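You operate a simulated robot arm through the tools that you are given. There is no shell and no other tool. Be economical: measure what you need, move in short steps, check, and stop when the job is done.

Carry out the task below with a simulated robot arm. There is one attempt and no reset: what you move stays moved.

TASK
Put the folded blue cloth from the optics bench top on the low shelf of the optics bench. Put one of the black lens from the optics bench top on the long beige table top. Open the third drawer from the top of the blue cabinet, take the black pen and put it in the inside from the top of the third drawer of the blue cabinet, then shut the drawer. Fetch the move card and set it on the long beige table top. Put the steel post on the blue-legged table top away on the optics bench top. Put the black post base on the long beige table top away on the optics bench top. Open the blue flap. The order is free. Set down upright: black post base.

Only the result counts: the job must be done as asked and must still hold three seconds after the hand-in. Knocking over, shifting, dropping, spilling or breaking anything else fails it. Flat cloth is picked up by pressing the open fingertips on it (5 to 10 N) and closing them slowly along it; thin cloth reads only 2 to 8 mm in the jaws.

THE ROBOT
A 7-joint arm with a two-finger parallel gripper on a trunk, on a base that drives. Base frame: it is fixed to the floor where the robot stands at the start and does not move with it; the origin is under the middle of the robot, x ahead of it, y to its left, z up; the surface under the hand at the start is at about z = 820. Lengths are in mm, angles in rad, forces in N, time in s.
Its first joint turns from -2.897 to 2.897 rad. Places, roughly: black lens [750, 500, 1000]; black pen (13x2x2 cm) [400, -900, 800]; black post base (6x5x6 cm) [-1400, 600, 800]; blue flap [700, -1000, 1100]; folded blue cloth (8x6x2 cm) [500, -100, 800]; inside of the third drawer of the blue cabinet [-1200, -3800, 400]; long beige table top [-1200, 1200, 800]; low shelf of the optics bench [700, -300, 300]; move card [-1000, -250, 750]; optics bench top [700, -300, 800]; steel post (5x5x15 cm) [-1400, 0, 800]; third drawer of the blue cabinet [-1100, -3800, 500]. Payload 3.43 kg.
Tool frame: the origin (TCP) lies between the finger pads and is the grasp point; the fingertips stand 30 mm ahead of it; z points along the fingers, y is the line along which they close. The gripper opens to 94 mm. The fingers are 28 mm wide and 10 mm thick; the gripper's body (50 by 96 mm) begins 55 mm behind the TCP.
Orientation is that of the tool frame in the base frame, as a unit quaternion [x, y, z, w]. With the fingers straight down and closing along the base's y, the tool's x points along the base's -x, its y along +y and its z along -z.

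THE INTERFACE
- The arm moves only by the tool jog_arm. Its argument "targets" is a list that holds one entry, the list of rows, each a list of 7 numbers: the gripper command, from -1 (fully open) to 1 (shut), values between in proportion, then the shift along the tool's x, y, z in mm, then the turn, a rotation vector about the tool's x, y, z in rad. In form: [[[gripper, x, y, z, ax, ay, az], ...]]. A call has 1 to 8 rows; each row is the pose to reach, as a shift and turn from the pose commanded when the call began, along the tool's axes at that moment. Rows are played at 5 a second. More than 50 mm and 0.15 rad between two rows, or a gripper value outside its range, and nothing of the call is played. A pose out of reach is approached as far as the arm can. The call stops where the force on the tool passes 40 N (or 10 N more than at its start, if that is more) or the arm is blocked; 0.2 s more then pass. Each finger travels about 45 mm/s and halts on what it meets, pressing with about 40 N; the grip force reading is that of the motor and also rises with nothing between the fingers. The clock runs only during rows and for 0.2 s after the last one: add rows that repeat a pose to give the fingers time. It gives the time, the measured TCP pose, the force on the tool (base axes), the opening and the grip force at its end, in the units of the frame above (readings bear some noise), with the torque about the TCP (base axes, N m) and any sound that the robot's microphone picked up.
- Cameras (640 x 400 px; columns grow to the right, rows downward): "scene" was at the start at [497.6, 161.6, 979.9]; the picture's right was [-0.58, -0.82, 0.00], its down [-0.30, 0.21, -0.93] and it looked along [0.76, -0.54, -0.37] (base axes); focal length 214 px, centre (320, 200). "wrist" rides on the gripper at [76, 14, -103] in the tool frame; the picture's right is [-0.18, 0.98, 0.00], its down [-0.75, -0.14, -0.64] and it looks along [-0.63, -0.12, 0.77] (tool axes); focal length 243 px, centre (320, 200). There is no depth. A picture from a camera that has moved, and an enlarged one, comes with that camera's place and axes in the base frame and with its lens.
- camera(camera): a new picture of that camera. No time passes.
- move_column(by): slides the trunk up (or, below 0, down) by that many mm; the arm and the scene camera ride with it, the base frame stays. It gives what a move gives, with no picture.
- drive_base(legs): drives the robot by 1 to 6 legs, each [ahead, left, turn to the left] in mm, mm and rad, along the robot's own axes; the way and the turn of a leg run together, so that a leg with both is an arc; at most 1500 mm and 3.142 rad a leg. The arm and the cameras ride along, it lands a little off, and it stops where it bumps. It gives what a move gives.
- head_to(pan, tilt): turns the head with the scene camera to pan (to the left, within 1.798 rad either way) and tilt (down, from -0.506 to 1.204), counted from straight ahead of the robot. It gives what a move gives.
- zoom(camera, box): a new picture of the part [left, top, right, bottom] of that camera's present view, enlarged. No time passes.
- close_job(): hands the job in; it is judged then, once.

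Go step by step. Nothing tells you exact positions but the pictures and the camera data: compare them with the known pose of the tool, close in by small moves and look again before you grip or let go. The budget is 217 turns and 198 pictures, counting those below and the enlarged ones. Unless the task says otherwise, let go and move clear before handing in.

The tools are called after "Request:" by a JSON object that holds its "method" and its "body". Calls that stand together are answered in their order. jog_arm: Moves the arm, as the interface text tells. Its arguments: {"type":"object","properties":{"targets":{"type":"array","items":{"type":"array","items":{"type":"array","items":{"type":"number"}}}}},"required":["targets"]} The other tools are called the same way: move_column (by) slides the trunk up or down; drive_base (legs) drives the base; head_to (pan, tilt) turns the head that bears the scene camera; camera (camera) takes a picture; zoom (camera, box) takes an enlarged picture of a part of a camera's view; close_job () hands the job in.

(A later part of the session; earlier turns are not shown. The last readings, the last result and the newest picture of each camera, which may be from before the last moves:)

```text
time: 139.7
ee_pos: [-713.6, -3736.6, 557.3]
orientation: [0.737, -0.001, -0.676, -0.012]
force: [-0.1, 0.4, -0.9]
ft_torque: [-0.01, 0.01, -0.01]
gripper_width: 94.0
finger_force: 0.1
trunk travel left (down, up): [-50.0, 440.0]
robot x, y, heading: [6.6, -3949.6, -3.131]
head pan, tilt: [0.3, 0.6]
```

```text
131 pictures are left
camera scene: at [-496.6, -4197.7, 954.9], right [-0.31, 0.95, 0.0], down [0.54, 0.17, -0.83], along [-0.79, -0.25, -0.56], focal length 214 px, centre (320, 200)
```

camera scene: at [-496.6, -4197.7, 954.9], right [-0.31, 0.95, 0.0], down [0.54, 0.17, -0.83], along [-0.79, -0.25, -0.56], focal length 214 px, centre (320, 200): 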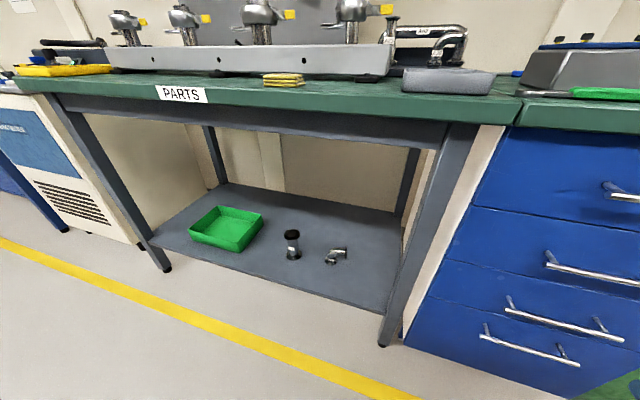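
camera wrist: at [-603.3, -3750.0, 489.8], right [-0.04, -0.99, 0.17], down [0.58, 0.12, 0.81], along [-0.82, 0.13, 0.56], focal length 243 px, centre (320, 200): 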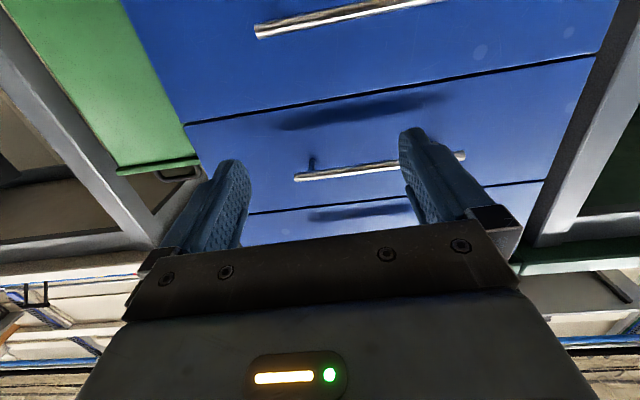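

Handle 3 confirmed at z≈500, y mid≈-3780, x≈-867. Finish tilt, lower, then roll 90° so the jaws close vertically.

Request:
{"method": "jog_arm", "body": {"targets": [[[-1, 30, 20, 0, 0, -0.087, 0], [-1, 57, 38, 0, 0, -0.087, 0], [-1, 57, 38, 0, 0, -0.087, 0]]]}}

Request:
{"method": "jog_arm", "body": {"targets": [[[-1, 0, 0, 0, 0, 0, 0.15], [-1, 0, 0, 0, 0, 0, 0.3], [-1, 0, 0, 0, 0, 0, 0.45], [-1, 0, 0, 0, 0, 0, 0.6], [-1, 0, 0, 0, 0, 0, 0.75], [-1, 0, 0, 0, 0, 0, 0.9], [-1, 0, 0, 0, 0, 0, 1.05], [-1, 0, 0, 0, 0, 0, 1.2]]]}}

Request:
{"method": "jog_arm", "body": {"targets": [[[-1, 0, 0, 0, 0, 0, 0.15], [-1, 0, 0, 0, 0, 0, 0.3], [-1, 0, 0, 0, 0, 0, 0.37], [-1, 0, 0, 0, 0, 0, 0.37]]]}}

Request:
{"method": "camera", "body": {"camera": "wrist"}}

Request:
{"method": "head_to", "body": {"pan": -0.3, "tilt": 0.8}}

Request:
{"method": "camera", "body": {"camera": "scene"}}

```text
time: 140.5
ee_pos: [-708.2, -3773.8, 500.3]
orientation: [-0.707, 0.002, 0.707, 0.013]
force: [0.3, 0.1, 0.3]
ft_torque: [-0.01, -0.04, 0.01]
gripper_width: 94.1
finger_force: 0.0
trunk travel left (down, up): [-50.0, 440.0]
robot x, y, heading: [6.4, -3953.6, -3.123]
head pan, tilt: [0.3, 0.6]
```

```text
time: 142.3
ee_pos: [-709.2, -3772.0, 501.4]
orientation: [-0.582, 0.401, 0.59, -0.39]
force: [0.0, -0.3, -0.4]
ft_torque: [0.02, 0.02, -0.01]
gripper_width: 94.0
finger_force: 0.1
trunk travel left (down, up): [-50.0, 440.0]
robot x, y, heading: [9.7, -3954.4, -3.13]
head pan, tilt: [0.3, 0.6]
```

```text
time: 143.3
ee_pos: [-710.4, -3773.2, 501.2]
orientation: [-0.5, 0.5, 0.508, -0.492]
force: [0.3, 0.4, 0.5]
ft_torque: [0.0, 0.0, -0.01]
gripper_width: 93.9
finger_force: 0.0
trunk travel left (down, up): [-50.0, 440.0]
robot x, y, heading: [9.4, -3948.4, -3.132]
head pan, tilt: [0.3, 0.6]
```

```text
130 pictures are left
camera wrist: at [-606.4, -3850.6, 513.7], right [0.0, 0.17, 0.99], down [0.66, 0.74, -0.13], along [-0.75, 0.65, -0.11], focal length 243 px, centre (320, 200)
```

wrist: 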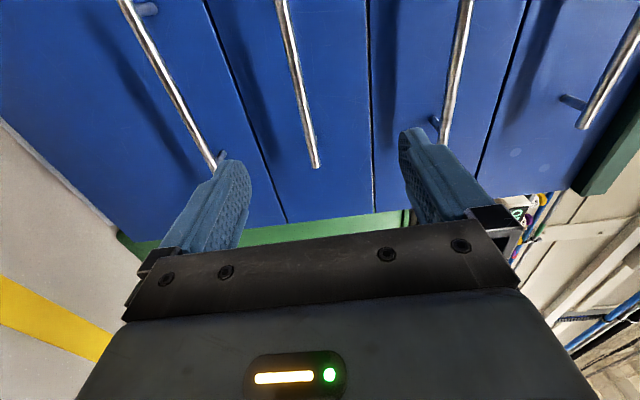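

```text
time: 144.3
ee_pos: [-708.7, -3774.1, 501.9]
orientation: [-0.5, 0.5, 0.509, -0.491]
force: [1.0, 0.1, -0.3]
ft_torque: [0.02, -0.02, -0.02]
gripper_width: 94.1
finger_force: 0.1
trunk travel left (down, up): [-50.0, 440.0]
robot x, y, heading: [11.5, -3952.3, -3.126]
head pan, tilt: [-0.3, 0.799]
```

```text
129 pictures are left
camera scene: at [-489.9, -4147.8, 937.9], right [0.28, 0.96, 0.0], down [0.69, -0.2, -0.7], along [-0.67, 0.2, -0.72], focal length 214 px, centre (320, 200)
```

scene: 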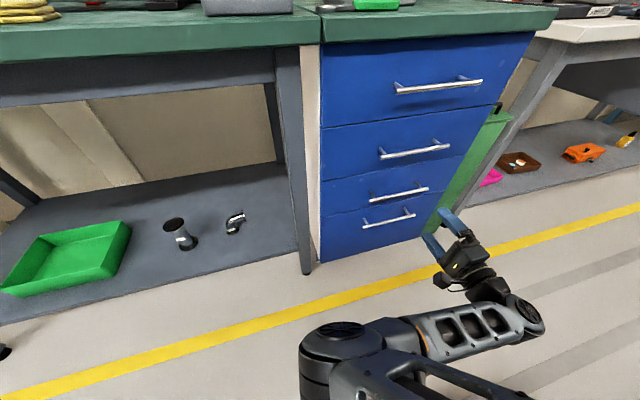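

Handle z≈485. Lower 16 mm and drive in 105 mm.

Request:
{"method": "jog_arm", "body": {"targets": [[[-1, 0, -16, 0, 0, 0, 0], [-1, 0, -16, 0, 0, 0, 0]]]}}

Request:
{"method": "drive_base", "body": {"legs": [[105, 0, 0]]}}

Request:
{"method": "camera", "body": {"camera": "wrist"}}

Request:
{"method": "zoom", "body": {"camera": "scene", "box": [320, 130, 520, 270]}}

```text
time: 144.9
ee_pos: [-709.2, -3773.2, 483.5]
orientation: [-0.499, 0.5, 0.51, -0.491]
force: [0.5, 0.3, 0.7]
ft_torque: [0.02, -0.03, 0.02]
gripper_width: 94.0
finger_force: 0.0
trunk travel left (down, up): [-50.0, 440.0]
robot x, y, heading: [4.4, -3949.1, -3.133]
head pan, tilt: [-0.3, 0.799]
```

```text
time: 146.0
ee_pos: [-815.2, -3774.4, 484.3]
orientation: [-0.499, 0.5, 0.509, -0.491]
force: [-1.1, -0.2, 0.1]
ft_torque: [0.02, 0.02, 0.03]
gripper_width: 94.2
finger_force: 0.0
trunk travel left (down, up): [-50.0, 440.0]
robot x, y, heading: [-101.0, -3951.7, -3.128]
head pan, tilt: [-0.3, 0.799]
```

```text
128 pictures are left
camera wrist: at [-712.5, -3851.4, 497.2], right [0.0, 0.17, 0.99], down [0.66, 0.74, -0.13], along [-0.75, 0.65, -0.11], focal length 243 px, centre (320, 200)
```

wrist: 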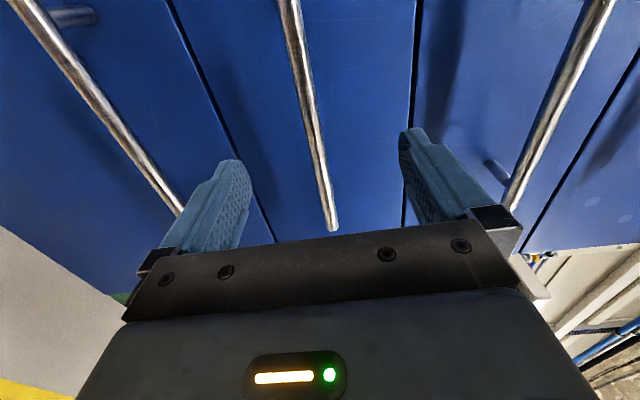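

```text
2.86 times, centred on (420, 200) of scene
camera zoom: at [-595.7, -4148.9, 937.9], right [0.28, 0.96, 0.0], down [0.69, -0.2, -0.7], along [-0.67, 0.2, -0.72], focal length 613 px, centre (34, 200)
```

zoom: 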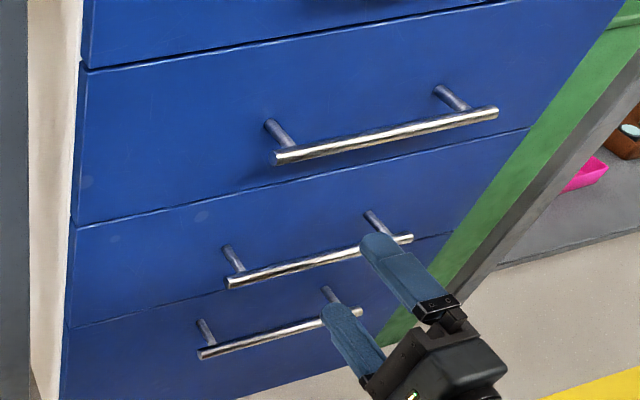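

Request:
{"method": "jog_arm", "body": {"targets": [[[-1, 10, -5, 0, 0, 0, 0], [-1, 10, -5, 0, 0, 0, 0]]]}}

Request:
{"method": "drive_base", "body": {"legs": [[38, 0, 0]]}}

Request:
{"method": "camera", "body": {"camera": "wrist"}}

Request:
{"method": "zoom", "body": {"camera": "scene", "box": [320, 130, 520, 270]}}

```text
time: 146.6
ee_pos: [-815.0, -3783.2, 479.0]
orientation: [-0.499, 0.5, 0.51, -0.491]
force: [0.2, 0.9, -0.4]
ft_torque: [-0.02, 0.03, 0.03]
gripper_width: 94.0
finger_force: 0.1
trunk travel left (down, up): [-50.0, 440.0]
robot x, y, heading: [-98.5, -3952.2, -3.129]
head pan, tilt: [-0.3, 0.799]
```

```text
time: 147.5
ee_pos: [-852.8, -3784.6, 478.6]
orientation: [-0.499, 0.5, 0.509, -0.491]
force: [0.2, 1.0, -0.4]
ft_torque: [-0.02, 0.0, 0.0]
gripper_width: 93.7
finger_force: 0.0
trunk travel left (down, up): [-50.0, 440.0]
robot x, y, heading: [-134.1, -3952.8, -3.126]
head pan, tilt: [-0.3, 0.799]
```

```text
126 pictures are left
camera wrist: at [-750.7, -3861.7, 491.9], right [0.0, 0.17, 0.99], down [0.66, 0.74, -0.13], along [-0.75, 0.65, -0.11], focal length 243 px, centre (320, 200)
```

wrist: 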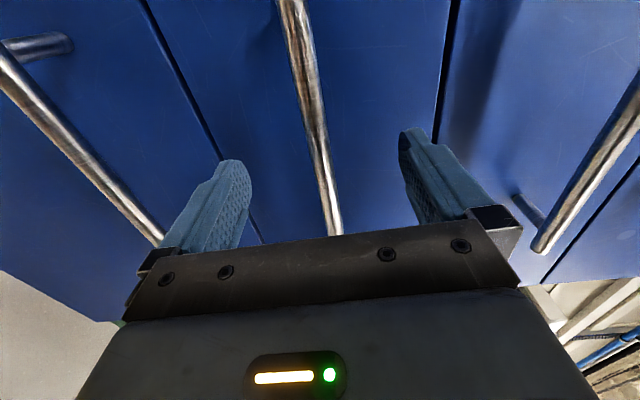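

```text
2.86 times, centred on (420, 200) of scene
camera zoom: at [-633.9, -4149.4, 937.9], right [0.28, 0.96, 0.0], down [0.69, -0.2, -0.7], along [-0.67, 0.2, -0.72], focal length 613 px, centre (34, 200)
```

zoom: 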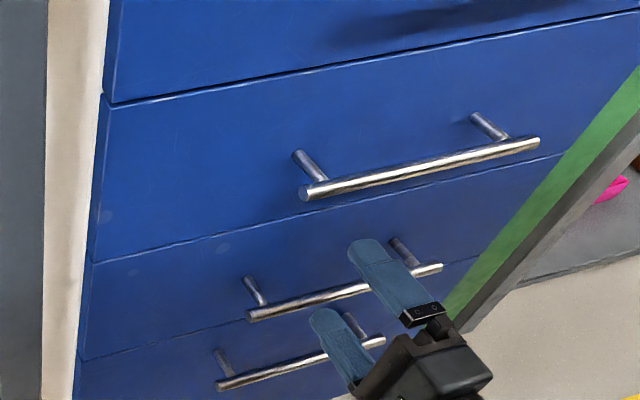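

Bar is between the jaws; closing.

Request:
{"method": "jog_arm", "body": {"targets": [[[-0.6, 0, 0, 3, 0, 0, 0], [-0.2, 0, 0, 3, 0, 0, 0], [0.2, 0, 0, 3, 0, 0, 0], [0.6, 0, 0, 3, 0, 0, 0], [1, 0, 0, 3, 0, 0, 0], [1, 0, 0, 3, 0, 0, 0], [1, 0, 0, 3, 0, 0, 0]]]}}

Request:
{"method": "camera", "body": {"camera": "wrist"}}

```text
time: 149.1
ee_pos: [-856.1, -3784.7, 481.2]
orientation: [-0.498, 0.499, 0.51, -0.492]
force: [5.3, 0.0, 26.7]
ft_torque: [-1.25, 0.4, 0.48]
gripper_width: 12.2
finger_force: 45.1
trunk travel left (down, up): [-50.0, 440.0]
robot x, y, heading: [-134.3, -3953.5, -3.127]
head pan, tilt: [-0.3, 0.799]
```

```text
124 pictures are left
camera wrist: at [-753.8, -3861.7, 493.7], right [0.01, 0.17, 0.99], down [0.66, 0.74, -0.13], along [-0.76, 0.65, -0.1], focal length 243 px, centre (320, 200)
```

wrist: 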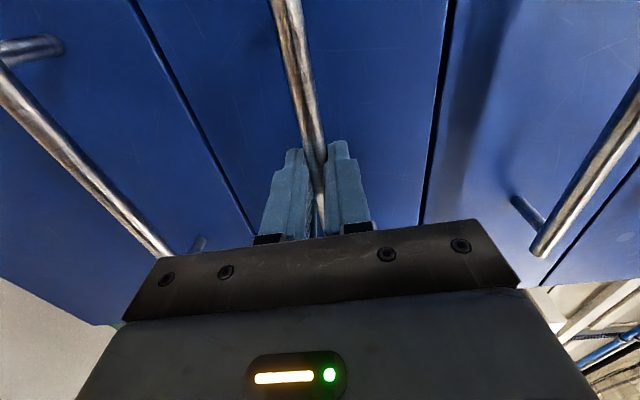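

Gripped the bar (12 mm). Relax upward 3 mm, then pull by driving back.

Request:
{"method": "jog_arm", "body": {"targets": [[[1, 0, 3, 0, 0, 0, 0], [1, 0, 3, 0, 0, 0, 0]]]}}

Request:
{"method": "drive_base", "body": {"legs": [[-120, 0, 0]]}}

Request:
{"method": "camera", "body": {"camera": "scene"}}

```text
time: 149.7
ee_pos: [-855.8, -3784.9, 482.3]
orientation: [-0.499, 0.501, 0.509, -0.491]
force: [-1.0, 2.1, 8.1]
ft_torque: [-1.25, 0.15, 0.54]
gripper_width: 11.9
finger_force: 44.4
trunk travel left (down, up): [-50.0, 440.0]
robot x, y, heading: [-139.3, -3952.2, -3.132]
head pan, tilt: [-0.3, 0.799]
```

```text
time: 150.9
ee_pos: [-735.6, -3784.9, 481.9]
orientation: [-0.499, 0.5, 0.508, -0.492]
force: [-1.3, -16.0, -6.4]
ft_torque: [-1.28, -0.12, -0.19]
gripper_width: 12.0
finger_force: 44.8
trunk travel left (down, up): [-50.0, 440.0]
robot x, y, heading: [-14.9, -3948.4, -3.132]
head pan, tilt: [-0.3, 0.799]
```

```text
123 pictures are left
camera scene: at [-512.6, -4148.6, 937.7], right [0.28, 0.96, 0.0], down [0.69, -0.2, -0.7], along [-0.67, 0.2, -0.72], focal length 214 px, centre (320, 200)
```

scene: 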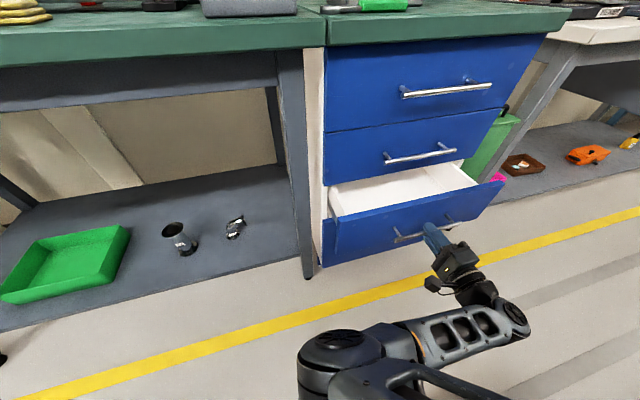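

The third drawer is opening. Pull ~150 mm more.

Request:
{"method": "drive_base", "body": {"legs": [[-150, 0, 0]]}}

Request:
{"method": "camera", "body": {"camera": "scene"}}

```text
time: 152.1
ee_pos: [-669.2, -3793.4, 482.9]
orientation: [-0.502, 0.501, 0.508, -0.489]
force: [0.2, 1.8, -1.8]
ft_torque: [-1.33, -0.04, 0.37]
gripper_width: 12.0
finger_force: 45.0
trunk travel left (down, up): [-50.0, 440.0]
robot x, y, heading: [52.0, -3954.6, -3.116]
head pan, tilt: [-0.3, 0.799]
stopped in leg 1: the force on the tool passed its limit at 78 N (the readings are from after the stop); the commanded pose is now the measured one
```

```text
122 pictures are left
camera scene: at [-443.0, -4160.4, 937.9], right [0.27, 0.96, 0.0], down [0.69, -0.19, -0.7], along [-0.67, 0.19, -0.72], focal length 214 px, centre (320, 200)
```

scene: 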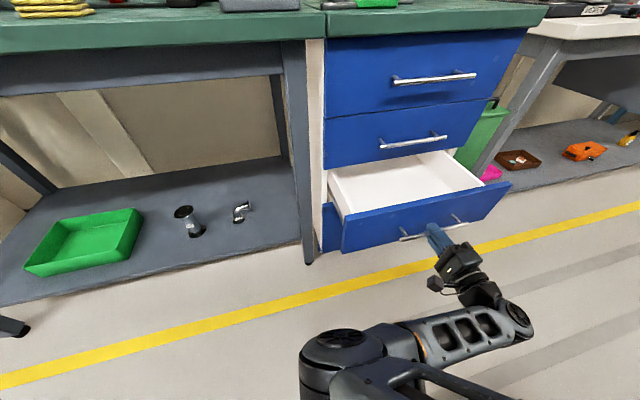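

Drawer is fully open (~185 mm). Release and back away.

Request:
{"method": "jog_arm", "body": {"targets": [[[0.4, 0, 0, 0, 0, 0, 0], [-0.2, 0, 0, 0, 0, 0, 0], [-0.6, 0, 0, 0, 0, 0, 0], [-0.6, 0, 0, 0, 0, 0, 0]]]}}

Request:
{"method": "jog_arm", "body": {"targets": [[[-0.6, 0, 0, -30, 0, 0, 0], [-0.6, 0, 0, -60, 0, 0, 0], [-0.6, 0, 0, -60, 0, 0, 0]]]}}

Request:
{"method": "camera", "body": {"camera": "scene"}}

```text
time: 153.1
ee_pos: [-669.1, -3793.7, 482.3]
orientation: [-0.501, 0.5, 0.508, -0.49]
force: [1.1, 0.4, 0.2]
ft_torque: [-0.02, 0.02, -0.03]
gripper_width: 75.1
finger_force: 0.0
trunk travel left (down, up): [-50.0, 440.0]
robot x, y, heading: [50.8, -3953.5, -3.111]
head pan, tilt: [-0.3, 0.799]
```

```text
time: 153.9
ee_pos: [-609.8, -3795.0, 482.5]
orientation: [-0.503, 0.5, 0.508, -0.489]
force: [0.0, 0.3, 0.3]
ft_torque: [0.02, 0.04, 0.02]
gripper_width: 75.5
finger_force: 0.1
trunk travel left (down, up): [-50.0, 440.0]
robot x, y, heading: [49.4, -3957.8, -3.113]
head pan, tilt: [-0.3, 0.799]
```

```text
121 pictures are left
camera scene: at [-442.9, -4160.5, 937.9], right [0.27, 0.96, 0.0], down [0.69, -0.19, -0.7], along [-0.67, 0.19, -0.72], focal length 214 px, centre (320, 200)
```

scene: 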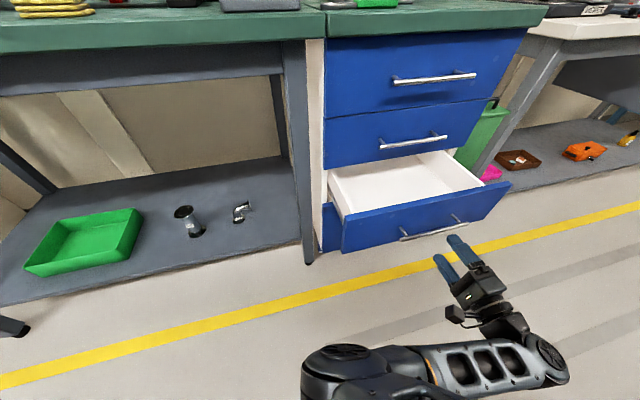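

Rotate the tool back to pointing down (closing along robot-forward, suiting the pen), raise, and drive back to the bench.

Request:
{"method": "jog_arm", "body": {"targets": [[[-1, 0, 20, -5, 0.14, 0, 0], [-1, 0, 40, -10, 0.28, 0, 0], [-1, 0, 60, -15, 0.42, 0, 0], [-1, 0, 80, -20, 0.56, 0, 0], [-1, 0, 100, -20, 0.7, 0, 0], [-1, 0, 120, -20, 0.84, 0, 0], [-1, 0, 140, -20, 0.98, 0, 0], [-1, 0, 160, -20, 1.12, 0, 0]]]}}

Request:
{"method": "jog_arm", "body": {"targets": [[[-1, 0, 0, 0, 0.14, 0, 0], [-1, 0, 0, 0, 0.28, 0, 0], [-1, 0, 0, 0, 0.43, 0, 0], [-1, 0, 0, 0, 0.43, 0, 0]]]}}

Request:
{"method": "move_column", "body": {"by": 300}}

Request:
{"method": "drive_base", "body": {"legs": [[80, 0, 0], [0, 0, -1.57]]}}

Request:
{"method": "head_to", "body": {"pan": -0.1, "tilt": 0.4}}

Request:
{"method": "camera", "body": {"camera": "scene"}}

```text
time: 155.7
ee_pos: [-590.7, -3798.9, 642.4]
orientation: [-0.685, 0.694, 0.165, -0.147]
force: [-0.4, 0.6, 0.0]
ft_torque: [0.02, 0.0, -0.01]
gripper_width: 94.2
finger_force: 0.1
trunk travel left (down, up): [-50.0, 440.0]
robot x, y, heading: [48.6, -3955.8, -3.114]
head pan, tilt: [-0.3, 0.799]
```

```text
time: 156.7
ee_pos: [-590.2, -3798.9, 642.6]
orientation: [-0.701, 0.713, 0.012, 0.001]
force: [0.8, 0.0, 0.0]
ft_torque: [0.02, 0.01, 0.01]
gripper_width: 93.9
finger_force: 0.0
trunk travel left (down, up): [-50.0, 440.0]
robot x, y, heading: [51.5, -3956.0, -3.112]
head pan, tilt: [-0.3, 0.799]
```

```text
time: 159.7
ee_pos: [-591.2, -3798.9, 942.3]
orientation: [-0.701, 0.713, 0.013, 0.001]
force: [-0.6, 0.2, 0.2]
ft_torque: [-0.01, 0.01, 0.02]
gripper_width: 94.0
finger_force: 0.1
trunk travel left (down, up): [-350.0, 140.0]
robot x, y, heading: [50.9, -3950.3, -3.113]
head pan, tilt: [-0.3, 0.799]
```

```text
time: 162.4
ee_pos: [-555.1, -3520.7, 942.5]
orientation: [-0.532, 0.847, 0.013, 0.004]
force: [0.2, 0.4, -0.2]
ft_torque: [-0.02, -0.01, 0.01]
gripper_width: 94.0
finger_force: 0.0
trunk travel left (down, up): [-350.0, 140.0]
robot x, y, heading: [-40.7, -3931.2, 2.739]
head pan, tilt: [-0.3, 0.799]
stopped in leg 2: the robot was blocked; the commanded pose is now the measured one
```

```text
time: 163.2
ee_pos: [-556.1, -3520.6, 942.0]
orientation: [-0.531, 0.847, 0.014, 0.005]
force: [-0.2, 0.4, 0.2]
ft_torque: [0.05, 0.0, -0.03]
gripper_width: 94.0
finger_force: 0.1
trunk travel left (down, up): [-350.0, 140.0]
robot x, y, heading: [-41.5, -3933.0, 2.743]
head pan, tilt: [-0.099, 0.4]
```

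```text
120 pictures are left
camera scene: at [-593.1, -3919.1, 1272.9], right [0.48, 0.88, 0.0], down [0.34, -0.19, -0.92], along [-0.81, 0.44, -0.39], focal length 214 px, centre (320, 200)
```

scene: 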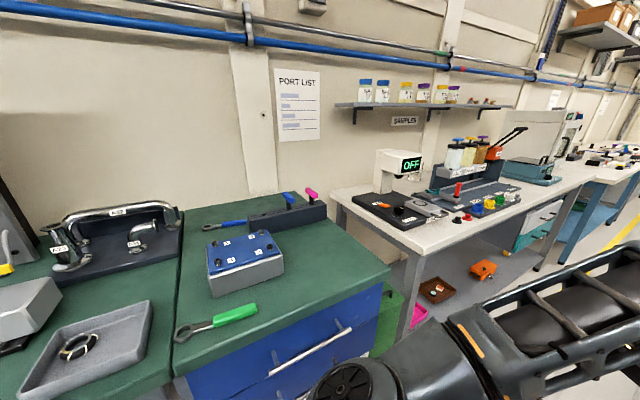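

Base rear corner met something at x≈405. Shift toward the aisle's middle, then finish turning.

Request:
{"method": "drive_base", "body": {"legs": [[180, 76, 0], [0, 0, -1.17]]}}

Request:
{"method": "head_to", "body": {"pan": 0.0, "tilt": 0.35}}

Request:
{"method": "camera", "body": {"camera": "scene"}}

```text
time: 167.8
ee_pos: [-59.4, -3295.3, 941.7]
orientation: [0.025, 1.0, 0.009, 0.01]
force: [0.4, 0.0, 0.0]
ft_torque: [0.05, -0.01, -0.02]
gripper_width: 94.1
finger_force: 0.1
trunk travel left (down, up): [-350.0, 140.0]
robot x, y, heading: [-235.8, -3928.8, 1.568]
head pan, tilt: [-0.099, 0.4]
```

```text
time: 168.4
ee_pos: [-60.6, -3295.2, 942.2]
orientation: [0.025, 1.0, 0.008, 0.01]
force: [-0.7, 0.3, -0.5]
ft_torque: [0.02, -0.01, -0.03]
gripper_width: 94.0
finger_force: 0.0
trunk travel left (down, up): [-350.0, 140.0]
robot x, y, heading: [-234.8, -3925.8, 1.572]
head pan, tilt: [0.0, 0.351]
```

```text
119 pictures are left
camera scene: at [-450.4, -3414.4, 1277.5], right [1.0, 0.0, 0.0], down [0.0, -0.34, -0.94], along [0.0, 0.94, -0.34], focal length 214 px, centre (320, 200)
```

scene: 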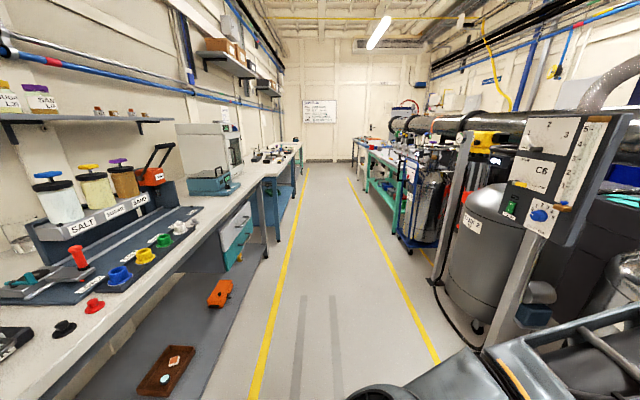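

Aisle is clear. Drive back to the bench end near the pen.

Request:
{"method": "drive_base", "body": {"legs": [[1500, 0, 0], [1450, 0, 0]]}}

Request:
{"method": "move_column", "body": {"by": 100}}

Request:
{"method": "drive_base", "body": {"legs": [[0, 0, -1.57]]}}

Request:
{"method": "camera", "body": {"camera": "wrist"}}

Request:
{"method": "head_to", "body": {"pan": -0.7, "tilt": 0.5}}

Request:
{"method": "camera", "body": {"camera": "scene"}}

```text
time: 182.7
ee_pos: [-71.6, -346.0, 942.2]
orientation: [0.022, 1.0, 0.009, 0.011]
force: [0.5, 0.6, 0.2]
ft_torque: [0.02, 0.0, 0.04]
gripper_width: 94.0
finger_force: 0.0
trunk travel left (down, up): [-350.0, 140.0]
robot x, y, heading: [-248.7, -981.8, 1.575]
head pan, tilt: [0.0, 0.351]
```

```text
time: 184.0
ee_pos: [-71.8, -347.6, 1042.2]
orientation: [0.023, 1.0, 0.009, 0.011]
force: [-0.7, 0.8, -0.2]
ft_torque: [-0.01, 0.0, 0.02]
gripper_width: 94.2
finger_force: 0.0
trunk travel left (down, up): [-450.0, 40.0]
robot x, y, heading: [-243.9, -985.1, 1.571]
head pan, tilt: [0.0, 0.351]
```

```text
time: 188.2
ee_pos: [388.8, -1163.3, 1042.4]
orientation: [0.727, 0.687, -0.001, 0.013]
force: [1.2, -0.1, 0.1]
ft_torque: [0.0, 0.0, 0.02]
gripper_width: 93.8
finger_force: 0.1
trunk travel left (down, up): [-450.0, 40.0]
robot x, y, heading: [-247.0, -985.0, -0.012]
head pan, tilt: [0.0, 0.351]
```

```text
118 pictures are left
camera wrist: at [407.2, -1084.7, 1143.3], right [0.97, -0.24, 0.02], down [-0.19, -0.73, 0.65], along [-0.14, -0.64, -0.76], focal length 243 px, centre (320, 200)
```

wrist: 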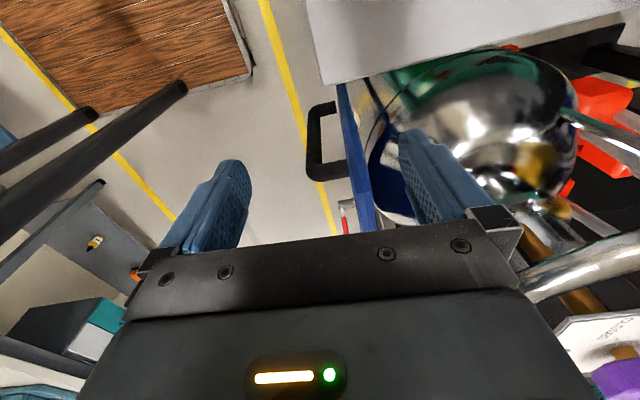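

```text
time: 189.3
ee_pos: [389.4, -1163.0, 1042.6]
orientation: [0.727, 0.687, -0.001, 0.014]
force: [0.0, -0.1, -0.1]
ft_torque: [0.0, 0.0, 0.01]
gripper_width: 93.9
finger_force: 0.1
trunk travel left (down, up): [-450.0, 40.0]
robot x, y, heading: [-245.0, -980.0, -0.006]
head pan, tilt: [-0.7, 0.499]
```

```text
117 pictures are left
camera scene: at [246.9, -829.8, 1363.8], right [-0.65, -0.76, 0.0], down [-0.36, 0.31, -0.88], along [0.67, -0.57, -0.48], focal length 214 px, centre (320, 200)
```

scene: 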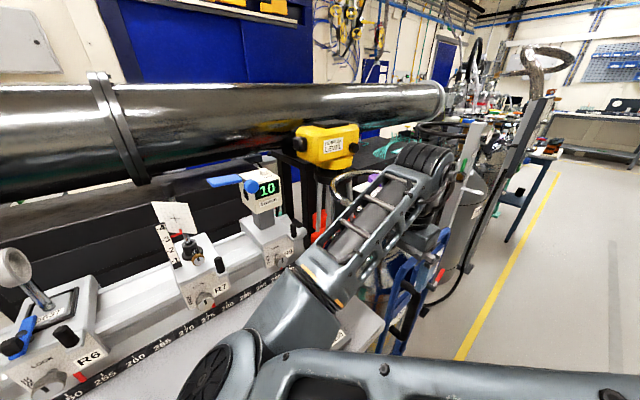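

Flap still open. Strafe left so the gripper is over the pen, then look with the wrist camera.

Request:
{"method": "drive_base", "body": {"legs": [[45, 270, 0]]}}

Request:
{"method": "camera", "body": {"camera": "wrist"}}

```text
time: 191.2
ee_pos: [436.2, -891.6, 1042.0]
orientation: [0.727, 0.687, -0.001, 0.013]
force: [0.2, -0.3, 0.3]
ft_torque: [0.03, 0.03, 0.01]
gripper_width: 94.0
finger_force: 0.0
trunk travel left (down, up): [-450.0, 40.0]
robot x, y, heading: [-199.3, -714.6, -0.006]
head pan, tilt: [-0.7, 0.499]
```

```text
116 pictures are left
camera wrist: at [454.6, -813.3, 1143.3], right [0.97, -0.24, 0.02], down [-0.19, -0.73, 0.65], along [-0.14, -0.64, -0.76], focal length 243 px, centre (320, 200)
```

wrist: 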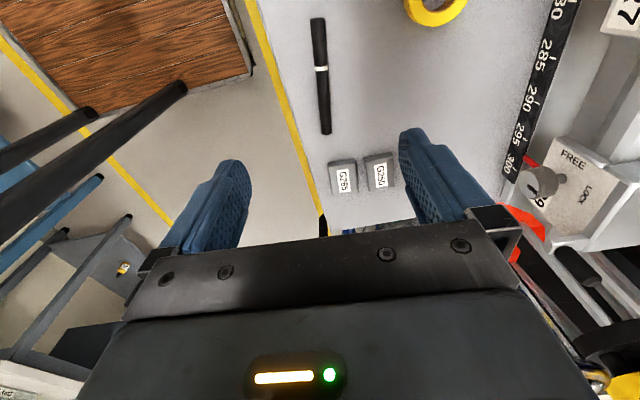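

Pen centre ≈(443,-899), slightly yawed. Lower the column and correct.

Request:
{"method": "move_column", "body": {"by": -140}}

Request:
{"method": "jog_arm", "body": {"targets": [[[-1, -7, 7, 5, 0, 0, 0.1], [-1, -7, 7, 10, 0, 0, 0.1], [-1, -7, 7, 10, 0, 0, 0.1]]]}}

Request:
{"method": "camera", "body": {"camera": "wrist"}}

```text
time: 192.9
ee_pos: [435.9, -891.3, 902.4]
orientation: [0.727, 0.687, -0.002, 0.013]
force: [0.5, -0.8, -0.5]
ft_torque: [0.03, -0.02, -0.01]
gripper_width: 94.0
finger_force: 0.1
trunk travel left (down, up): [-310.0, 180.0]
robot x, y, heading: [-198.4, -712.7, -0.01]
head pan, tilt: [-0.7, 0.499]
```

```text
time: 193.7
ee_pos: [442.9, -899.0, 893.7]
orientation: [0.76, 0.65, 0.0, 0.013]
force: [-0.1, -0.2, 1.0]
ft_torque: [0.02, -0.03, 0.04]
gripper_width: 94.0
finger_force: 0.0
trunk travel left (down, up): [-310.0, 180.0]
robot x, y, heading: [-195.4, -711.1, -0.007]
head pan, tilt: [-0.7, 0.499]
```

```text
115 pictures are left
camera wrist: at [468.8, -823.0, 993.8], right [0.94, -0.33, 0.02], down [-0.27, -0.71, 0.65], along [-0.2, -0.62, -0.76], focal length 243 px, centre (320, 200)
```

wrist: 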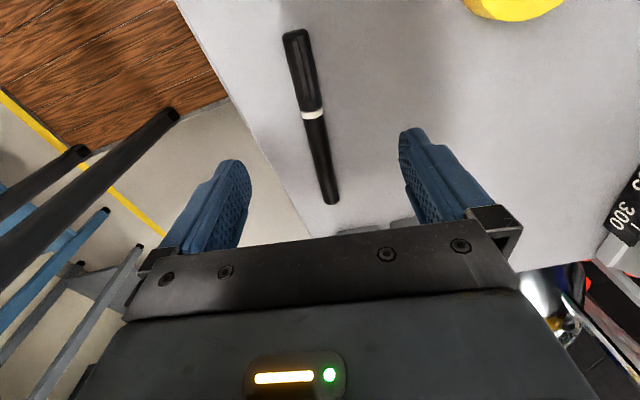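

Aligned. Descend and grip.

Request:
{"method": "jog_arm", "body": {"targets": [[[-1, 0, 0, 20, 0, 0, 0], [-1, 0, 0, 38, 0, 0, 0], [-1, 0, 0, 41, 0, 0, 0], [-0.4, 0, 0, 41, 0, 0, 0], [0.2, 0, 0, 41, 0, 0, 0], [0.8, 0, 0, 41, 0, 0, 0], [0.8, 0, 0, 41, 0, 0, 0], [0.8, 0, 0, 41, 0, 0, 0]]]}}

Request:
{"method": "camera", "body": {"camera": "wrist"}}

```text
time: 195.5
ee_pos: [444.0, -899.9, 851.7]
orientation: [0.759, 0.65, -0.001, 0.014]
force: [-0.1, -0.3, -1.0]
ft_torque: [0.01, 0.02, 0.04]
gripper_width: 14.7
finger_force: 22.1
trunk travel left (down, up): [-310.0, 180.0]
robot x, y, heading: [-197.9, -714.8, -0.007]
head pan, tilt: [-0.7, 0.499]
```

```text
114 pictures are left
camera wrist: at [469.4, -823.8, 952.8], right [0.94, -0.33, 0.02], down [-0.27, -0.71, 0.65], along [-0.2, -0.62, -0.76], focal length 243 px, centre (320, 200)
```

wrist: 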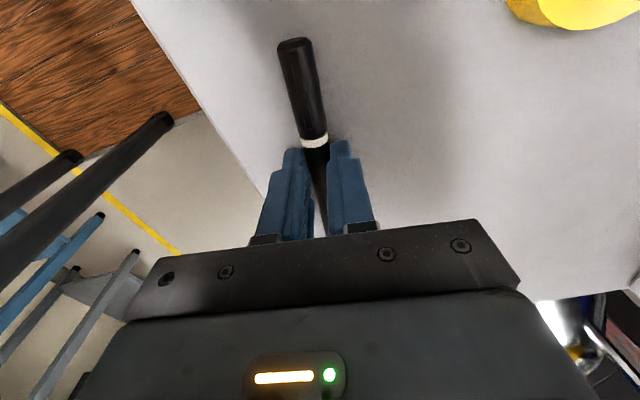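

Request:
{"method": "jog_arm", "body": {"targets": [[[1, 0, 0, -20, 0, 0, 0], [1, 0, 0, -60, 0, 0, 0], [1, 0, 0, -100, 0, 0, 0]]]}}

Request:
{"method": "camera", "body": {"camera": "wrist"}}

Request:
{"method": "move_column", "body": {"by": 150}}

Request:
{"method": "drive_base", "body": {"legs": [[-90, 0, 0], [0, 0, -1.57]]}}

```text
time: 196.3
ee_pos: [441.3, -898.6, 950.8]
orientation: [0.76, 0.65, 0.0, 0.013]
force: [0.5, 0.3, -0.2]
ft_torque: [-0.05, -0.02, 0.01]
gripper_width: 14.4
finger_force: 40.2
trunk travel left (down, up): [-310.0, 180.0]
robot x, y, heading: [-197.5, -711.7, -0.007]
head pan, tilt: [-0.7, 0.499]
```

```text
113 pictures are left
camera wrist: at [467.3, -822.5, 1052.0], right [0.94, -0.33, 0.02], down [-0.27, -0.71, 0.65], along [-0.2, -0.62, -0.76], focal length 243 px, centre (320, 200)
```

wrist: 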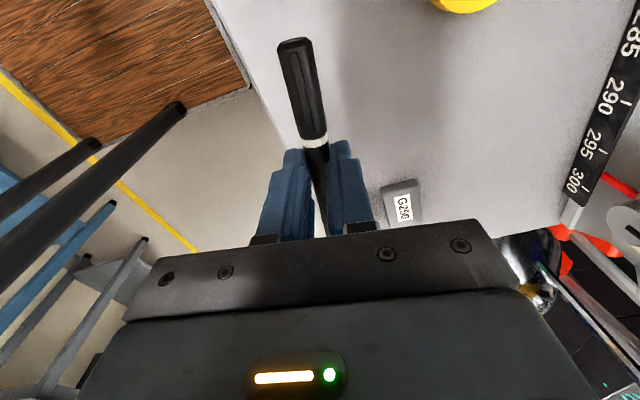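

```text
time: 198.0
ee_pos: [441.1, -898.9, 1100.7]
orientation: [0.76, 0.65, 0.0, 0.014]
force: [0.9, 0.0, 0.7]
ft_torque: [0.0, 0.0, -0.02]
gripper_width: 14.5
finger_force: 40.4
trunk travel left (down, up): [-460.0, 30.0]
robot x, y, heading: [-201.3, -711.8, -0.002]
head pan, tilt: [-0.7, 0.499]
```

```text
time: 202.9
ee_pos: [-465.9, -1354.0, 1101.3]
orientation: [0.997, -0.07, -0.01, 0.01]
force: [0.5, 0.2, -0.2]
ft_torque: [0.01, 0.02, 0.01]
gripper_width: 14.3
finger_force: 40.1
trunk travel left (down, up): [-460.0, 30.0]
robot x, y, heading: [-288.2, -714.7, -1.563]
head pan, tilt: [-0.7, 0.499]
```

Pen held. Drive back to the cabinet.

Request:
{"method": "drive_base", "body": {"legs": [[1500, 0, 0], [1500, 0, 0], [255, 0, 0], [0, 0, -1.57]]}}

Request:
{"method": "head_to", "body": {"pan": -0.1, "tilt": 0.8}}

Request:
{"method": "camera", "body": {"camera": "scene"}}

Request:
{"method": "camera", "body": {"camera": "wrist"}}

```text
time: 222.6
ee_pos: [-890.9, -3757.6, 1100.8]
orientation: [-0.65, 0.759, 0.013, 0.001]
force: [-0.2, 0.1, -0.6]
ft_torque: [0.02, 0.02, -0.01]
gripper_width: 14.4
finger_force: 39.8
trunk travel left (down, up): [-460.0, 30.0]
robot x, y, heading: [-251.2, -3944.9, 3.131]
head pan, tilt: [-0.7, 0.499]
```

```text
time: 223.6
ee_pos: [-891.7, -3758.0, 1100.6]
orientation: [-0.651, 0.759, 0.013, 0.001]
force: [0.0, 0.5, 0.6]
ft_torque: [-0.02, -0.01, -0.02]
gripper_width: 14.2
finger_force: 40.0
trunk travel left (down, up): [-460.0, 30.0]
robot x, y, heading: [-250.1, -3943.5, 3.14]
head pan, tilt: [-0.099, 0.799]
```

```text
112 pictures are left
camera scene: at [-754.0, -4147.5, 1347.9], right [0.11, 0.99, 0.0], down [0.71, -0.08, -0.7], along [-0.69, 0.07, -0.72], focal length 214 px, centre (320, 200)
```

scene: 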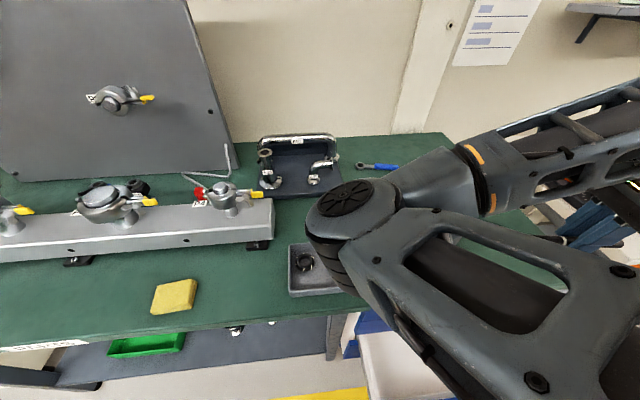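

```text
111 pictures are left
camera wrist: at [-913.5, -3831.8, 1201.7], right [-0.94, 0.33, 0.02], down [0.27, 0.71, 0.65], along [0.2, 0.62, -0.76], focal length 243 px, centre (320, 200)
```

wrist: 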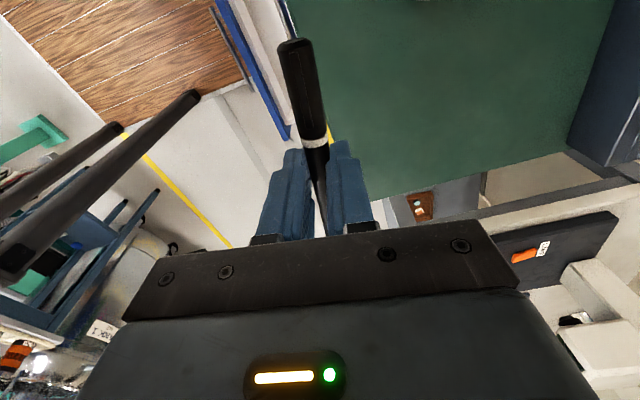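

Back off 100 mm and lower toward the drawer.

Request:
{"method": "drive_base", "body": {"legs": [[-97, 32, 0]]}}

Request:
{"method": "move_column", "body": {"by": -400}}

Request:
{"method": "camera", "body": {"camera": "wrist"}}

Request:
{"method": "camera", "body": {"camera": "scene"}}

```text
time: 224.8
ee_pos: [-795.8, -3790.9, 1099.7]
orientation: [-0.651, 0.759, 0.014, 0.001]
force: [-0.5, 0.9, 1.2]
ft_torque: [0.05, 0.01, -0.01]
gripper_width: 14.3
finger_force: 39.8
trunk travel left (down, up): [-460.0, 30.0]
robot x, y, heading: [-154.8, -3975.5, 3.132]
head pan, tilt: [-0.099, 0.799]
```

```text
time: 228.6
ee_pos: [-794.5, -3789.6, 700.3]
orientation: [-0.651, 0.759, 0.014, 0.001]
force: [1.1, -0.1, -1.2]
ft_torque: [-0.01, 0.0, 0.0]
gripper_width: 14.3
finger_force: 40.2
trunk travel left (down, up): [-60.0, 430.0]
robot x, y, heading: [-151.0, -3976.0, 3.132]
head pan, tilt: [-0.099, 0.799]
```

```text
110 pictures are left
camera wrist: at [-816.6, -3864.5, 801.8], right [-0.94, 0.33, 0.02], down [0.26, 0.71, 0.65], along [0.2, 0.62, -0.76], focal length 243 px, centre (320, 200)
```

wrist: 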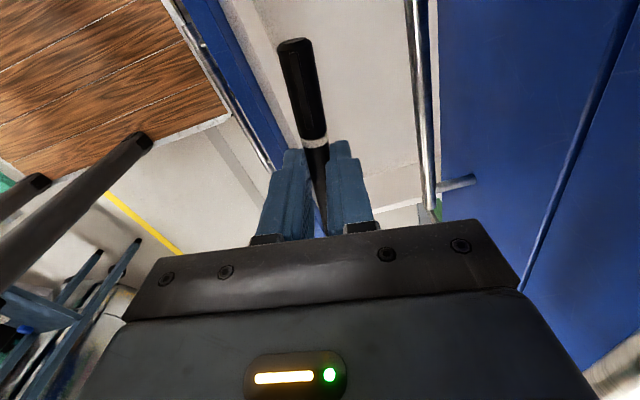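

```text
109 pictures are left
camera scene: at [-657.0, -4180.3, 947.9], right [0.1, 0.99, 0.0], down [0.71, -0.07, -0.7], along [-0.69, 0.07, -0.72], focal length 214 px, centre (320, 200)
```

scene: 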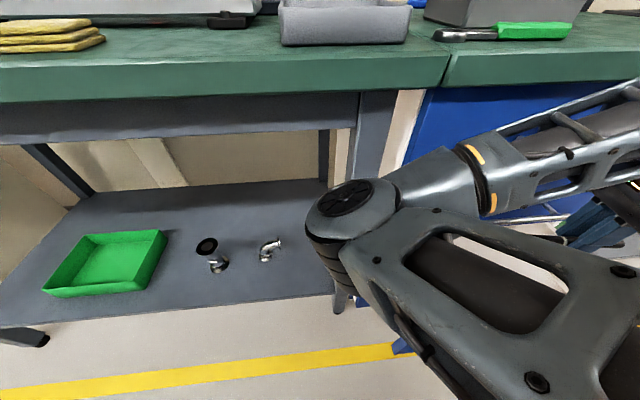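

Keep the pen along y; align yaw with the drawer, then descend to TCP z≈497 (body just above the front panel) and check.

Request:
{"method": "jog_arm", "body": {"targets": [[[1, 0, 0, 0, 0, 0, -0.14], [1, 0, 0, 0, 0, 0, -0.15]]]}}

Request:
{"method": "move_column", "body": {"by": -60}}

Request:
{"method": "camera", "body": {"camera": "wrist"}}

```text
time: 229.2
ee_pos: [-793.8, -3790.4, 700.1]
orientation: [-0.706, 0.708, 0.013, 0.002]
force: [0.7, 0.2, 0.2]
ft_torque: [0.02, 0.0, 0.02]
gripper_width: 14.2
finger_force: 40.1
trunk travel left (down, up): [-60.0, 430.0]
robot x, y, heading: [-157.0, -3974.2, 3.14]
head pan, tilt: [-0.099, 0.799]
```

```text
time: 230.2
ee_pos: [-794.8, -3791.1, 640.5]
orientation: [-0.706, 0.708, 0.013, 0.001]
force: [0.3, 0.1, -0.1]
ft_torque: [0.03, -0.01, 0.01]
gripper_width: 14.3
finger_force: 39.9
trunk travel left (down, up): [0.0, 490.0]
robot x, y, heading: [-151.7, -3975.1, 3.132]
head pan, tilt: [-0.099, 0.799]
```

```text
108 pictures are left
camera wrist: at [-805.5, -3867.6, 741.5], right [-0.98, 0.19, 0.02], down [0.15, 0.74, 0.66], along [0.11, 0.65, -0.76], focal length 243 px, centre (320, 200)
```

wrist: 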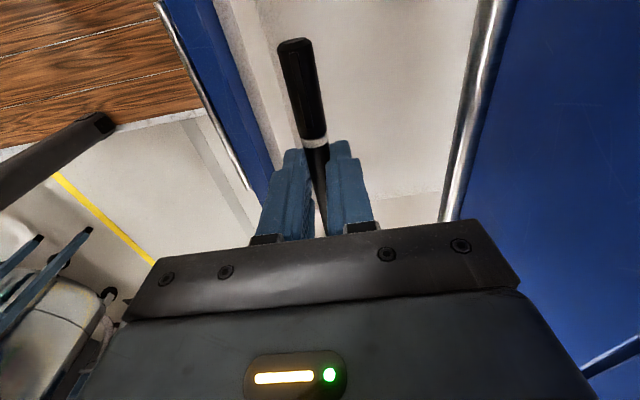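

Clearances look adequate (bar at x≈-859, panel inner ≈-740). Descend.

Request:
{"method": "jog_arm", "body": {"targets": [[[1, 0, 0, 25, 0, 0, 0], [1, 0, 0, 50, 0, 0, 0], [1, 0, 0, 75, 0, 0, 0], [1, 0, 0, 100, 0, 0, 0], [1, 0, 0, 120, 0, 0, 0], [1, 0, 0, 140, 0, 0, 0], [1, 0, 0, 140, 0, 0, 0]]]}}

Request:
{"method": "camera", "body": {"camera": "wrist"}}

```text
time: 231.8
ee_pos: [-795.6, -3787.7, 500.6]
orientation: [-0.706, 0.708, 0.013, 0.002]
force: [-0.4, -0.2, 0.2]
ft_torque: [-0.01, 0.03, -0.01]
gripper_width: 14.2
finger_force: 40.2
trunk travel left (down, up): [0.0, 490.0]
robot x, y, heading: [-153.4, -3978.9, 3.137]
head pan, tilt: [-0.099, 0.799]
```

```text
107 pictures are left
camera wrist: at [-807.1, -3864.7, 601.3], right [-0.98, 0.19, 0.02], down [0.15, 0.74, 0.66], along [0.11, 0.65, -0.75], focal length 243 px, centre (320, 200)
```

wrist: 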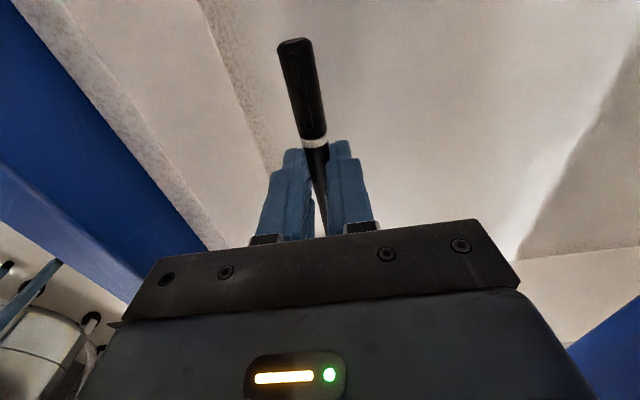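

Floor is about z≈420. Descend another ~33 mm carefully.

Request:
{"method": "jog_arm", "body": {"targets": [[[1, 0, 1, 10, 0, 0, 0], [1, 0, 1, 20, 0, 0, 0], [1, 0, 1, 28, 0, 0, 0], [1, 0, 1, 34, 0, 0, 0], [1, 0, 1, 34, 0, 0, 0]]]}}

Request:
{"method": "camera", "body": {"camera": "wrist"}}

```text
time: 233.0
ee_pos: [-798.4, -3788.2, 470.9]
orientation: [-0.705, 0.709, 0.016, 0.001]
force: [1.9, 0.2, 4.4]
ft_torque: [-0.04, -0.11, 0.05]
gripper_width: 14.2
finger_force: 39.9
trunk travel left (down, up): [0.0, 490.0]
robot x, y, heading: [-155.6, -3975.3, 3.138]
head pan, tilt: [-0.099, 0.799]
stopped in row 5: the force on the tool passed its limit at 46 N (the readings are from after the stop); the commanded pose is now the measured one
```

```text
106 pictures are left
camera wrist: at [-809.8, -3864.1, 572.3], right [-0.98, 0.19, 0.03], down [0.16, 0.74, 0.66], along [0.11, 0.65, -0.75], focal length 243 px, centre (320, 200)
```

wrist: 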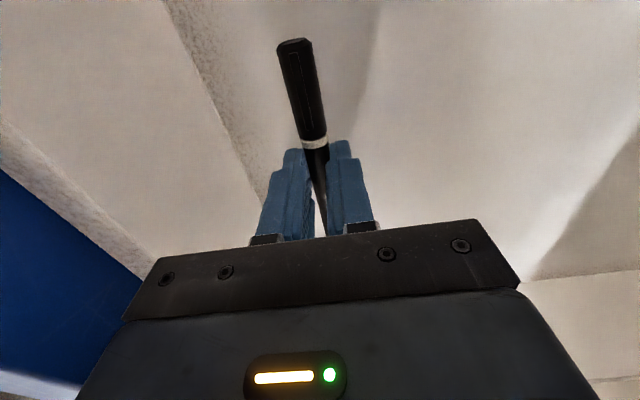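

Contact with the drawer floor. Release and lift straight up.

Request:
{"method": "jog_arm", "body": {"targets": [[[0.6, 0, 0, -2, 0, 0, 0], [0.3, 0, 0, -2, 0, 0, 0], [0.2, 0, 0, -2, 0, 0, 0], [0.2, 0, 0, -2, 0, 0, 0]]]}}

Request:
{"method": "jog_arm", "body": {"targets": [[[0.2, 0, 0, -25, 0, 0, 0], [0.2, 0, 0, -60, 0, 0, 0], [0.2, 0, 0, -100, 0, 0, 0], [0.2, 0, 0, -140, 0, 0, 0], [0.2, 0, 0, -180, 0, 0, 0], [0.2, 0, 0, -220, 0, 0, 0]]]}}

Request:
{"method": "camera", "body": {"camera": "wrist"}}

```text
time: 234.0
ee_pos: [-798.6, -3788.4, 473.7]
orientation: [-0.705, 0.709, 0.015, 0.001]
force: [-0.3, 0.0, -1.0]
ft_torque: [0.0, 0.02, -0.01]
gripper_width: 37.4
finger_force: 0.0
trunk travel left (down, up): [0.0, 490.0]
robot x, y, heading: [-153.8, -3976.1, 3.132]
head pan, tilt: [-0.099, 0.799]
```

```text
time: 235.4
ee_pos: [-794.3, -3793.0, 692.7]
orientation: [-0.704, 0.71, 0.015, 0.002]
force: [-0.7, 1.0, 0.1]
ft_torque: [-0.03, 0.0, 0.0]
gripper_width: 37.7
finger_force: 0.1
trunk travel left (down, up): [0.0, 490.0]
robot x, y, heading: [-152.5, -3975.0, 3.138]
head pan, tilt: [-0.099, 0.799]
```

```text
105 pictures are left
camera wrist: at [-805.2, -3870.0, 792.2], right [-0.98, 0.19, 0.02], down [0.16, 0.74, 0.66], along [0.11, 0.65, -0.75], focal length 243 px, centre (320, 200)
```

wrist: 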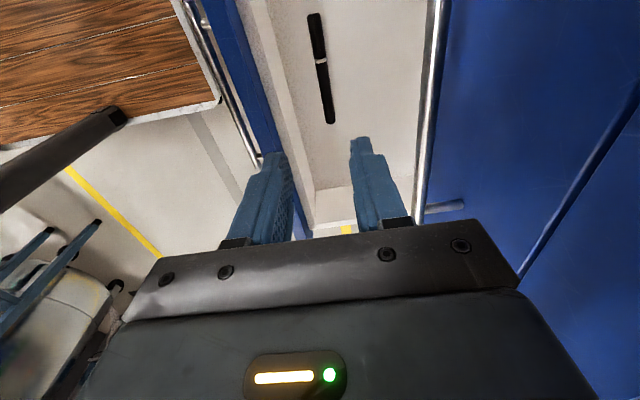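

Pen lies in the drawer. Back off, turn the tool horizontal with closed fingers, and push the drawer shut.

Request:
{"method": "drive_base", "body": {"legs": [[-195, 0, 0]]}}

Request:
{"method": "jog_arm", "body": {"targets": [[[1, 0, -5, 15, -0.14, 0, 0], [1, 0, -10, 30, -0.28, 0, 0], [1, 0, -15, 45, -0.42, 0, 0], [1, 0, -20, 60, -0.56, 0, 0], [1, 0, -25, 80, -0.7, 0, 0], [1, 0, -30, 100, -0.84, 0, 0], [1, 0, -35, 120, -0.98, 0, 0], [1, 0, -40, 140, -1.12, 0, 0]]]}}

Request:
{"method": "jog_arm", "body": {"targets": [[[1, 0, 0, 0, -0.14, 0, 0], [1, 0, 0, 0, -0.28, 0, 0], [1, 0, 0, 0, -0.42, 0, 0], [1, 0, 0, 0, -0.45, 0, 0]]]}}

Request:
{"method": "camera", "body": {"camera": "wrist"}}

Request:
{"method": "head_to", "body": {"pan": -0.3, "tilt": 0.8}}

Request:
{"method": "camera", "body": {"camera": "scene"}}

```text
time: 236.9
ee_pos: [-599.3, -3794.3, 691.4]
orientation: [-0.704, 0.71, 0.014, 0.002]
force: [-0.3, 0.1, 0.3]
ft_torque: [0.02, 0.02, 0.02]
gripper_width: 37.7
finger_force: 0.0
trunk travel left (down, up): [0.0, 490.0]
robot x, y, heading: [45.8, -3976.4, 3.134]
head pan, tilt: [-0.099, 0.799]
```

```text
time: 238.7
ee_pos: [-585.7, -3767.8, 563.0]
orientation: [0.6, -0.593, -0.386, 0.372]
force: [-0.5, 0.7, 0.5]
ft_torque: [0.0, 0.01, 0.03]
gripper_width: 0.1
finger_force: 32.2
out of reach, approached as far as the arm can: row 4, 5, 6, 8
trunk travel left (down, up): [0.0, 490.0]
robot x, y, heading: [40.7, -3976.3, 3.141]
head pan, tilt: [-0.099, 0.799]
```

```text
time: 239.7
ee_pos: [-714.2, -3682.6, 606.9]
orientation: [0.512, -0.509, -0.498, 0.48]
force: [-0.3, -0.2, -0.3]
ft_torque: [-0.02, 0.02, 0.0]
gripper_width: 0.2
finger_force: 33.2
out of reach, approached as far as the arm can: row 1, 2, 3, 4
trunk travel left (down, up): [0.0, 490.0]
robot x, y, heading: [39.1, -3976.4, 3.137]
head pan, tilt: [-0.099, 0.799]
```

```text
104 pictures are left
camera wrist: at [-612.5, -3759.1, 624.6], right [-0.04, 0.16, 0.99], down [0.66, 0.75, -0.1], along [-0.75, 0.64, -0.14], focal length 243 px, centre (320, 200)
```

wrist: 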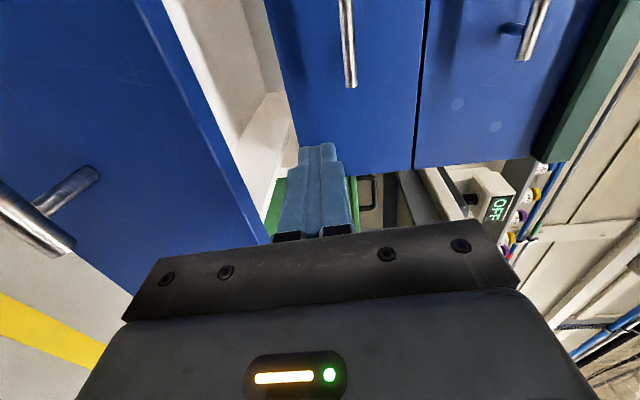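

```text
time: 240.5
ee_pos: [-715.0, -3682.9, 607.0]
orientation: [0.513, -0.507, -0.498, 0.481]
force: [-0.6, 0.5, 0.0]
ft_torque: [-0.01, -0.02, -0.01]
gripper_width: 0.0
finger_force: 33.3
trunk travel left (down, up): [0.0, 490.0]
robot x, y, heading: [42.1, -3974.5, 3.137]
head pan, tilt: [-0.3, 0.799]
```

```text
103 pictures are left
camera scene: at [-459.3, -4165.1, 887.9], right [0.3, 0.95, 0.0], down [0.68, -0.22, -0.7], along [-0.67, 0.21, -0.72], focal length 214 px, centre (320, 200)
```

scene: 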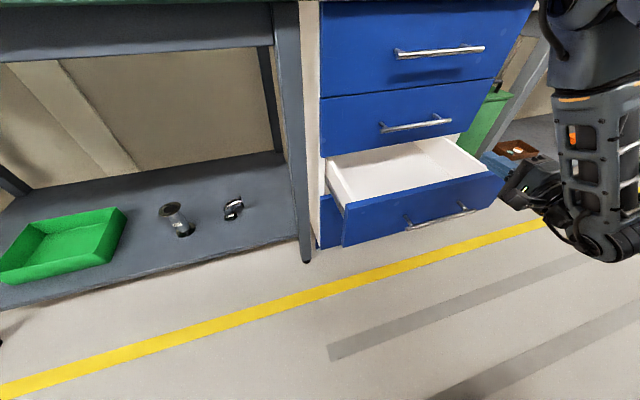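

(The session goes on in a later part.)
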